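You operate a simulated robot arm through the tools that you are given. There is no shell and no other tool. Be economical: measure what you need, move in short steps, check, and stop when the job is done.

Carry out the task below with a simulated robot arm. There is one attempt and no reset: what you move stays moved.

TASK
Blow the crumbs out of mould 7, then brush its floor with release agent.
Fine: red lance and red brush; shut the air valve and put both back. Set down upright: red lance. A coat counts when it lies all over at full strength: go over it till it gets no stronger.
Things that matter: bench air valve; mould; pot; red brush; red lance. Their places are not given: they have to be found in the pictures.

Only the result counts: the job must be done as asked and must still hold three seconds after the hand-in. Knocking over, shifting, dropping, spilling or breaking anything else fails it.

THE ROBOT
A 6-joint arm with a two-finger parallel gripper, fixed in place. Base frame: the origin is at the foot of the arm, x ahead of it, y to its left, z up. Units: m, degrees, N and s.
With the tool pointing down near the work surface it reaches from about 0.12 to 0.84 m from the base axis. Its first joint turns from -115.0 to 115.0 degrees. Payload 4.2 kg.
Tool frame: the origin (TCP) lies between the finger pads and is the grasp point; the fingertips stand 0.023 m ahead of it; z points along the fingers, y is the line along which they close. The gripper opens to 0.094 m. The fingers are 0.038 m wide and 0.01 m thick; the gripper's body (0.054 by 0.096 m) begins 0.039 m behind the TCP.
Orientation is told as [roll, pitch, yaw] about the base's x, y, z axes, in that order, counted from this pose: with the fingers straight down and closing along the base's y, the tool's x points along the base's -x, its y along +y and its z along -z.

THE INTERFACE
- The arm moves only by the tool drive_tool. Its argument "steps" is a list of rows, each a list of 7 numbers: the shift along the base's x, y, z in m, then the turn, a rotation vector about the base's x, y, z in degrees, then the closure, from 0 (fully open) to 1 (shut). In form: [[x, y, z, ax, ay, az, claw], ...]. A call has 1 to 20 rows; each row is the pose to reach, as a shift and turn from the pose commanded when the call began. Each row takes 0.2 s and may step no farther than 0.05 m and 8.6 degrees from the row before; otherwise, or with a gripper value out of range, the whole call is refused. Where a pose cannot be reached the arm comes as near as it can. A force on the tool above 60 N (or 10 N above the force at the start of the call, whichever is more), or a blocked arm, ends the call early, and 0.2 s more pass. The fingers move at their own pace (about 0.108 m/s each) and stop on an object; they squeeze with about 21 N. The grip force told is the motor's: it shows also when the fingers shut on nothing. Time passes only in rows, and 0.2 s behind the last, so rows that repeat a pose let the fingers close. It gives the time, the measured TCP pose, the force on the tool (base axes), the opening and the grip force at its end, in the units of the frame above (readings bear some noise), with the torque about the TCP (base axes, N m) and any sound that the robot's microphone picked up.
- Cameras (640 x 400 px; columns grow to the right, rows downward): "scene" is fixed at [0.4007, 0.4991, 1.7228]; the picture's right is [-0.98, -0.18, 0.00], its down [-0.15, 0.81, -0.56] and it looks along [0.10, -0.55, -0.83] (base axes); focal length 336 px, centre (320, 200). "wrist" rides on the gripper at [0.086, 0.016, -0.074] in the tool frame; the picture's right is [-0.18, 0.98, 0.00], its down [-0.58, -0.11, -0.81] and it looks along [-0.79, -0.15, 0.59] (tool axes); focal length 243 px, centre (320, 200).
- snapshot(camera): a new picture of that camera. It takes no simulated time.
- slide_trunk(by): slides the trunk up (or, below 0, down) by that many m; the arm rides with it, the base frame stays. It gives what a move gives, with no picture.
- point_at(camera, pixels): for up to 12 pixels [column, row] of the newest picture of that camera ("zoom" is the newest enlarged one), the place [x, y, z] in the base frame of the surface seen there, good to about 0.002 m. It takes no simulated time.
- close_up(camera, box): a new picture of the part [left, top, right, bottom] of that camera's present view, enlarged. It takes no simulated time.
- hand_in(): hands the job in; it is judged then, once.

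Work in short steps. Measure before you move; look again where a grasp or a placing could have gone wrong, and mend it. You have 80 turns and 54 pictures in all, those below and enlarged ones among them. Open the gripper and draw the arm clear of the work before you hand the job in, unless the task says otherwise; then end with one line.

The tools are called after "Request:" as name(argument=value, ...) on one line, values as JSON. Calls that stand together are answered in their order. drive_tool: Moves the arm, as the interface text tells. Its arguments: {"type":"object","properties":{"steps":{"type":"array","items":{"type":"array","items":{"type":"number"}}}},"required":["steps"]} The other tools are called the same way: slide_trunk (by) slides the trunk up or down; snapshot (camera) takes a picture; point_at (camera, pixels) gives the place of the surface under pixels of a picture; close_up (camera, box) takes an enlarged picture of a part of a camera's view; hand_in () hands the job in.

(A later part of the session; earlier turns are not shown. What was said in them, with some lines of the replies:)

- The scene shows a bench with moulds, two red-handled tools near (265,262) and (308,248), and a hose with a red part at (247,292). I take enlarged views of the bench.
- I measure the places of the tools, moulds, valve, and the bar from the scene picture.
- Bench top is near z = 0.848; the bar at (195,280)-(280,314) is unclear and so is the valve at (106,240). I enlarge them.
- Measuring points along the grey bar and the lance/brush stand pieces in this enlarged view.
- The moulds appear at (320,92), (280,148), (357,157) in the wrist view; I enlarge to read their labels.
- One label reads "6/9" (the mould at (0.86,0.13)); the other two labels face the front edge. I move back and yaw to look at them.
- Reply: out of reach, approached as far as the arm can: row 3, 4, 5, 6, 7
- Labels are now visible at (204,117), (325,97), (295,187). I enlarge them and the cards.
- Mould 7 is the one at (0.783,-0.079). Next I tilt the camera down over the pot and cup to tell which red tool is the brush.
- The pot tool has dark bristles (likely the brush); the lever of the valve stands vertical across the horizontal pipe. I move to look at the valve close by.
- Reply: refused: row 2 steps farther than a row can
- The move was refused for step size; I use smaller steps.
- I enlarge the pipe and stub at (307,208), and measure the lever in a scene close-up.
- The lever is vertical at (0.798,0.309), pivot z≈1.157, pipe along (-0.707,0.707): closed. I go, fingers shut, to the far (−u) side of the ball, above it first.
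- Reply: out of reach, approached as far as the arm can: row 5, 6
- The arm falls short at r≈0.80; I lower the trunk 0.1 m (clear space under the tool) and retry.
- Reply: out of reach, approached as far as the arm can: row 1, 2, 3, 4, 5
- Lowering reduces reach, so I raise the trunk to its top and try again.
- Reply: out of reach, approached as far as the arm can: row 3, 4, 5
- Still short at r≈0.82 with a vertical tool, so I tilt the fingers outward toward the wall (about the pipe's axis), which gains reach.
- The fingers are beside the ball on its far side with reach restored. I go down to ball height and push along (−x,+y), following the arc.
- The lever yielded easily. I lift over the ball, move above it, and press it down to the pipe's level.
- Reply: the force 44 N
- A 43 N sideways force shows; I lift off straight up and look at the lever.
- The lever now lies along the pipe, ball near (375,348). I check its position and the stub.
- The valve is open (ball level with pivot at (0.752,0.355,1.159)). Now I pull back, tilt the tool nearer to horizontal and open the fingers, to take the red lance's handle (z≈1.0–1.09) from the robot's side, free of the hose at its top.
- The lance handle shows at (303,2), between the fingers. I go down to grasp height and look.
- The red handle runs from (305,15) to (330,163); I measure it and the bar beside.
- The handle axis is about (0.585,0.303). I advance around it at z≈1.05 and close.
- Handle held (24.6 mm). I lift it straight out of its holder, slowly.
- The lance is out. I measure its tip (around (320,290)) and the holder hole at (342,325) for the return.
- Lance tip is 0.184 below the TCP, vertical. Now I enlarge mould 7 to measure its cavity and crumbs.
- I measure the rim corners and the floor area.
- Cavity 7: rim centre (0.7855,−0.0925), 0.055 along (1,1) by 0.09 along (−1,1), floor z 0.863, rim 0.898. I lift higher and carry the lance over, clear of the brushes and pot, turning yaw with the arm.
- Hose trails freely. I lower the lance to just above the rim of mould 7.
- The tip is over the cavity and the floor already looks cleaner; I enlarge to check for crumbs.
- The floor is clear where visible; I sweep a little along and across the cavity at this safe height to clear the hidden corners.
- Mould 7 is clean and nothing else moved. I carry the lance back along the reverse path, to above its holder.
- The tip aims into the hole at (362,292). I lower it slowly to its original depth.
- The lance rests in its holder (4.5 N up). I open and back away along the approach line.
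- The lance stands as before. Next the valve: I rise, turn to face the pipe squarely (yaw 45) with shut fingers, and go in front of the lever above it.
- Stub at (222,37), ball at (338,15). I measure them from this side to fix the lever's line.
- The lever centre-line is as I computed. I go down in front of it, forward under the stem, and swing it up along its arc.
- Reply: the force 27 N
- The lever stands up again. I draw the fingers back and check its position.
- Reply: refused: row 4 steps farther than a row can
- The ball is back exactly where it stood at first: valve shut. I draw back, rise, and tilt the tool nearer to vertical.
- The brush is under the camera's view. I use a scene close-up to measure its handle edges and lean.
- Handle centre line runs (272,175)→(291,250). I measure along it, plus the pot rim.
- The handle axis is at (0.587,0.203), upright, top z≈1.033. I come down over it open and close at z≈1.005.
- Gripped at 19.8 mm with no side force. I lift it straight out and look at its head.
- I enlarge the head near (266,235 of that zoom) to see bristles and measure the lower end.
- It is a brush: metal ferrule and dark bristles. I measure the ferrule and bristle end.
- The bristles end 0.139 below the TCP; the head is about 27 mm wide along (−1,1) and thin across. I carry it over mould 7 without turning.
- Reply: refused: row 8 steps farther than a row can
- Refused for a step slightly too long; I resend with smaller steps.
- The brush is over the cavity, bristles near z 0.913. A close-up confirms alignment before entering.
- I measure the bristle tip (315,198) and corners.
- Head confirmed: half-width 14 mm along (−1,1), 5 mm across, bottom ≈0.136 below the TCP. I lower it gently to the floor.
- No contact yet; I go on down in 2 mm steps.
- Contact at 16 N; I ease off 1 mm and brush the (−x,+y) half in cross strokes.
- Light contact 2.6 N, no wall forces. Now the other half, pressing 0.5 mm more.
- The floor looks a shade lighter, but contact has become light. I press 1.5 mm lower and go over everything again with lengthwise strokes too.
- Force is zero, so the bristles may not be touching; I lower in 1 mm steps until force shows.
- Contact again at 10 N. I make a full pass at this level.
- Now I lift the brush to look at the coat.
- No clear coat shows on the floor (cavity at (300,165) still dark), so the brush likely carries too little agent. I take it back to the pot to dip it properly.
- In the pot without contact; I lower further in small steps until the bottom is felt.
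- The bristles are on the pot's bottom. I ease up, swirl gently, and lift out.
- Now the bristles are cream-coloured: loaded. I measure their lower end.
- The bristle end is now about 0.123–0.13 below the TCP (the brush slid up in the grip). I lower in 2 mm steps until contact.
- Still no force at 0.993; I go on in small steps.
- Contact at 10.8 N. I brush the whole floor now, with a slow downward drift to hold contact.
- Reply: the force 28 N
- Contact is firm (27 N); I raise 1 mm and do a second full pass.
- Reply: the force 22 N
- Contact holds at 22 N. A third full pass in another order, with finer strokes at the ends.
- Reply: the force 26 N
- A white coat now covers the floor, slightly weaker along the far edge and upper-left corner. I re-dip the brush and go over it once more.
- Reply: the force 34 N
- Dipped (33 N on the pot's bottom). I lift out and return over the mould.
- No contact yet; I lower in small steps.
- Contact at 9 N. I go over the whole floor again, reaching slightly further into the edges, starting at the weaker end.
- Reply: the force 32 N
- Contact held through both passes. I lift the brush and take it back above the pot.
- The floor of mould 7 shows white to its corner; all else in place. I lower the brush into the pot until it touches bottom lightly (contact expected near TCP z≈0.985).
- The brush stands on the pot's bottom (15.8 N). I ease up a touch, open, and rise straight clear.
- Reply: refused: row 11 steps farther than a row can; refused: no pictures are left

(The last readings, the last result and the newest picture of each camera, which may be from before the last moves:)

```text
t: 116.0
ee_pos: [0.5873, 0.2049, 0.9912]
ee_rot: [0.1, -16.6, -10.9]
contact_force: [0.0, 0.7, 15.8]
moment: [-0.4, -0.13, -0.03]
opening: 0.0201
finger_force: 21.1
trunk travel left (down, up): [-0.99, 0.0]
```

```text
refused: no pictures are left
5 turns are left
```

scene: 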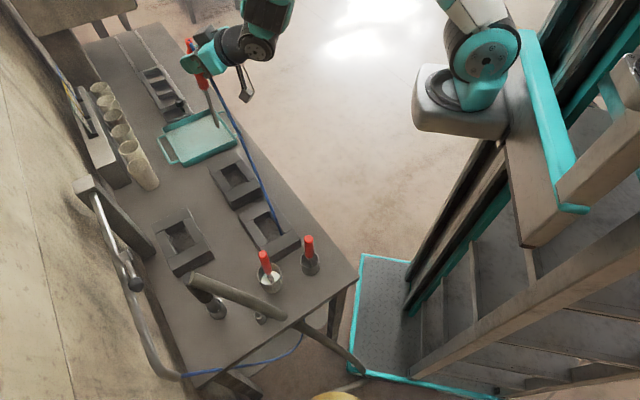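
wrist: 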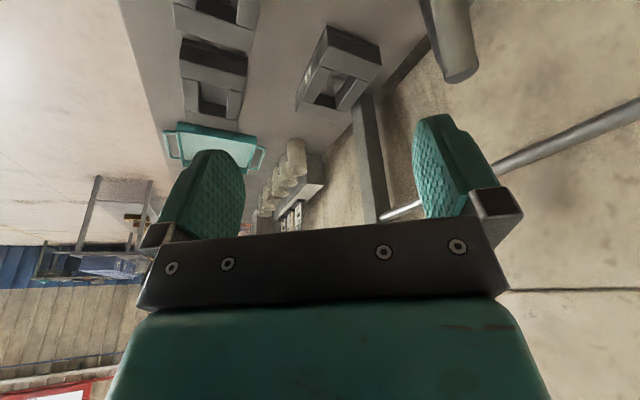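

Row 11 was too long and nothing moved; I resend with shorter steps (5 turns left).

Request:
drive_tool(steps=[[0, 0, 0.001, 0, 0, 0, 1], [0, 0, 0.001, 0, 0, 0, 0.7], [0, 0, 0.001, 0, 0, 0, 0.3], [0, 0, 0.001, 0, 0, 0, 0], [0, 0, 0.001, 0, 0, 0, 0], [0, 0, 0.001, 0, 0, 0, 0], [0, 0, 0.02, 0, 0, 0, 0], [0, 0, 0.055, 0, 0, 0, 0], [0, 0, 0.095, 0, 0, 0, 0], [0, 0, 0.135, 0, 0, 0, 0], [0, 0, 0.175, 0, 0, 0, 0], [0, 0, 0.21, 0, 0, 0, 0], [-0.02, -0.02, 0.23, 0, 0, 0, 0], [-0.04, -0.04, 0.25, 0, 0, 0, 0]])

```text
t: 119.0
ee_pos: [0.5465, 0.1641, 1.242]
ee_rot: [0.0, -16.6, -11.0]
contact_force: [0.4, 0.5, -0.4]
moment: [-0.04, -0.01, -0.02]
opening: 0.094
finger_force: 0.0
trunk travel left (down, up): [-0.99, 0.0]
4 turns are left
```

The gripper is open, at 1.24 m and clear of everything, with no contact forces. I hand the job in.

Request:
hand_in()

```text
The job is handed in.
```

I blew the crumbs out of mould 7 and brushed its floor white with release agent. I then put the red lance upright in its holder, shut the air valve and stood the red brush back in its pot. I had no pictures left to check the brush after letting go of it, and in the last picture the arm hid part of the mould floor.
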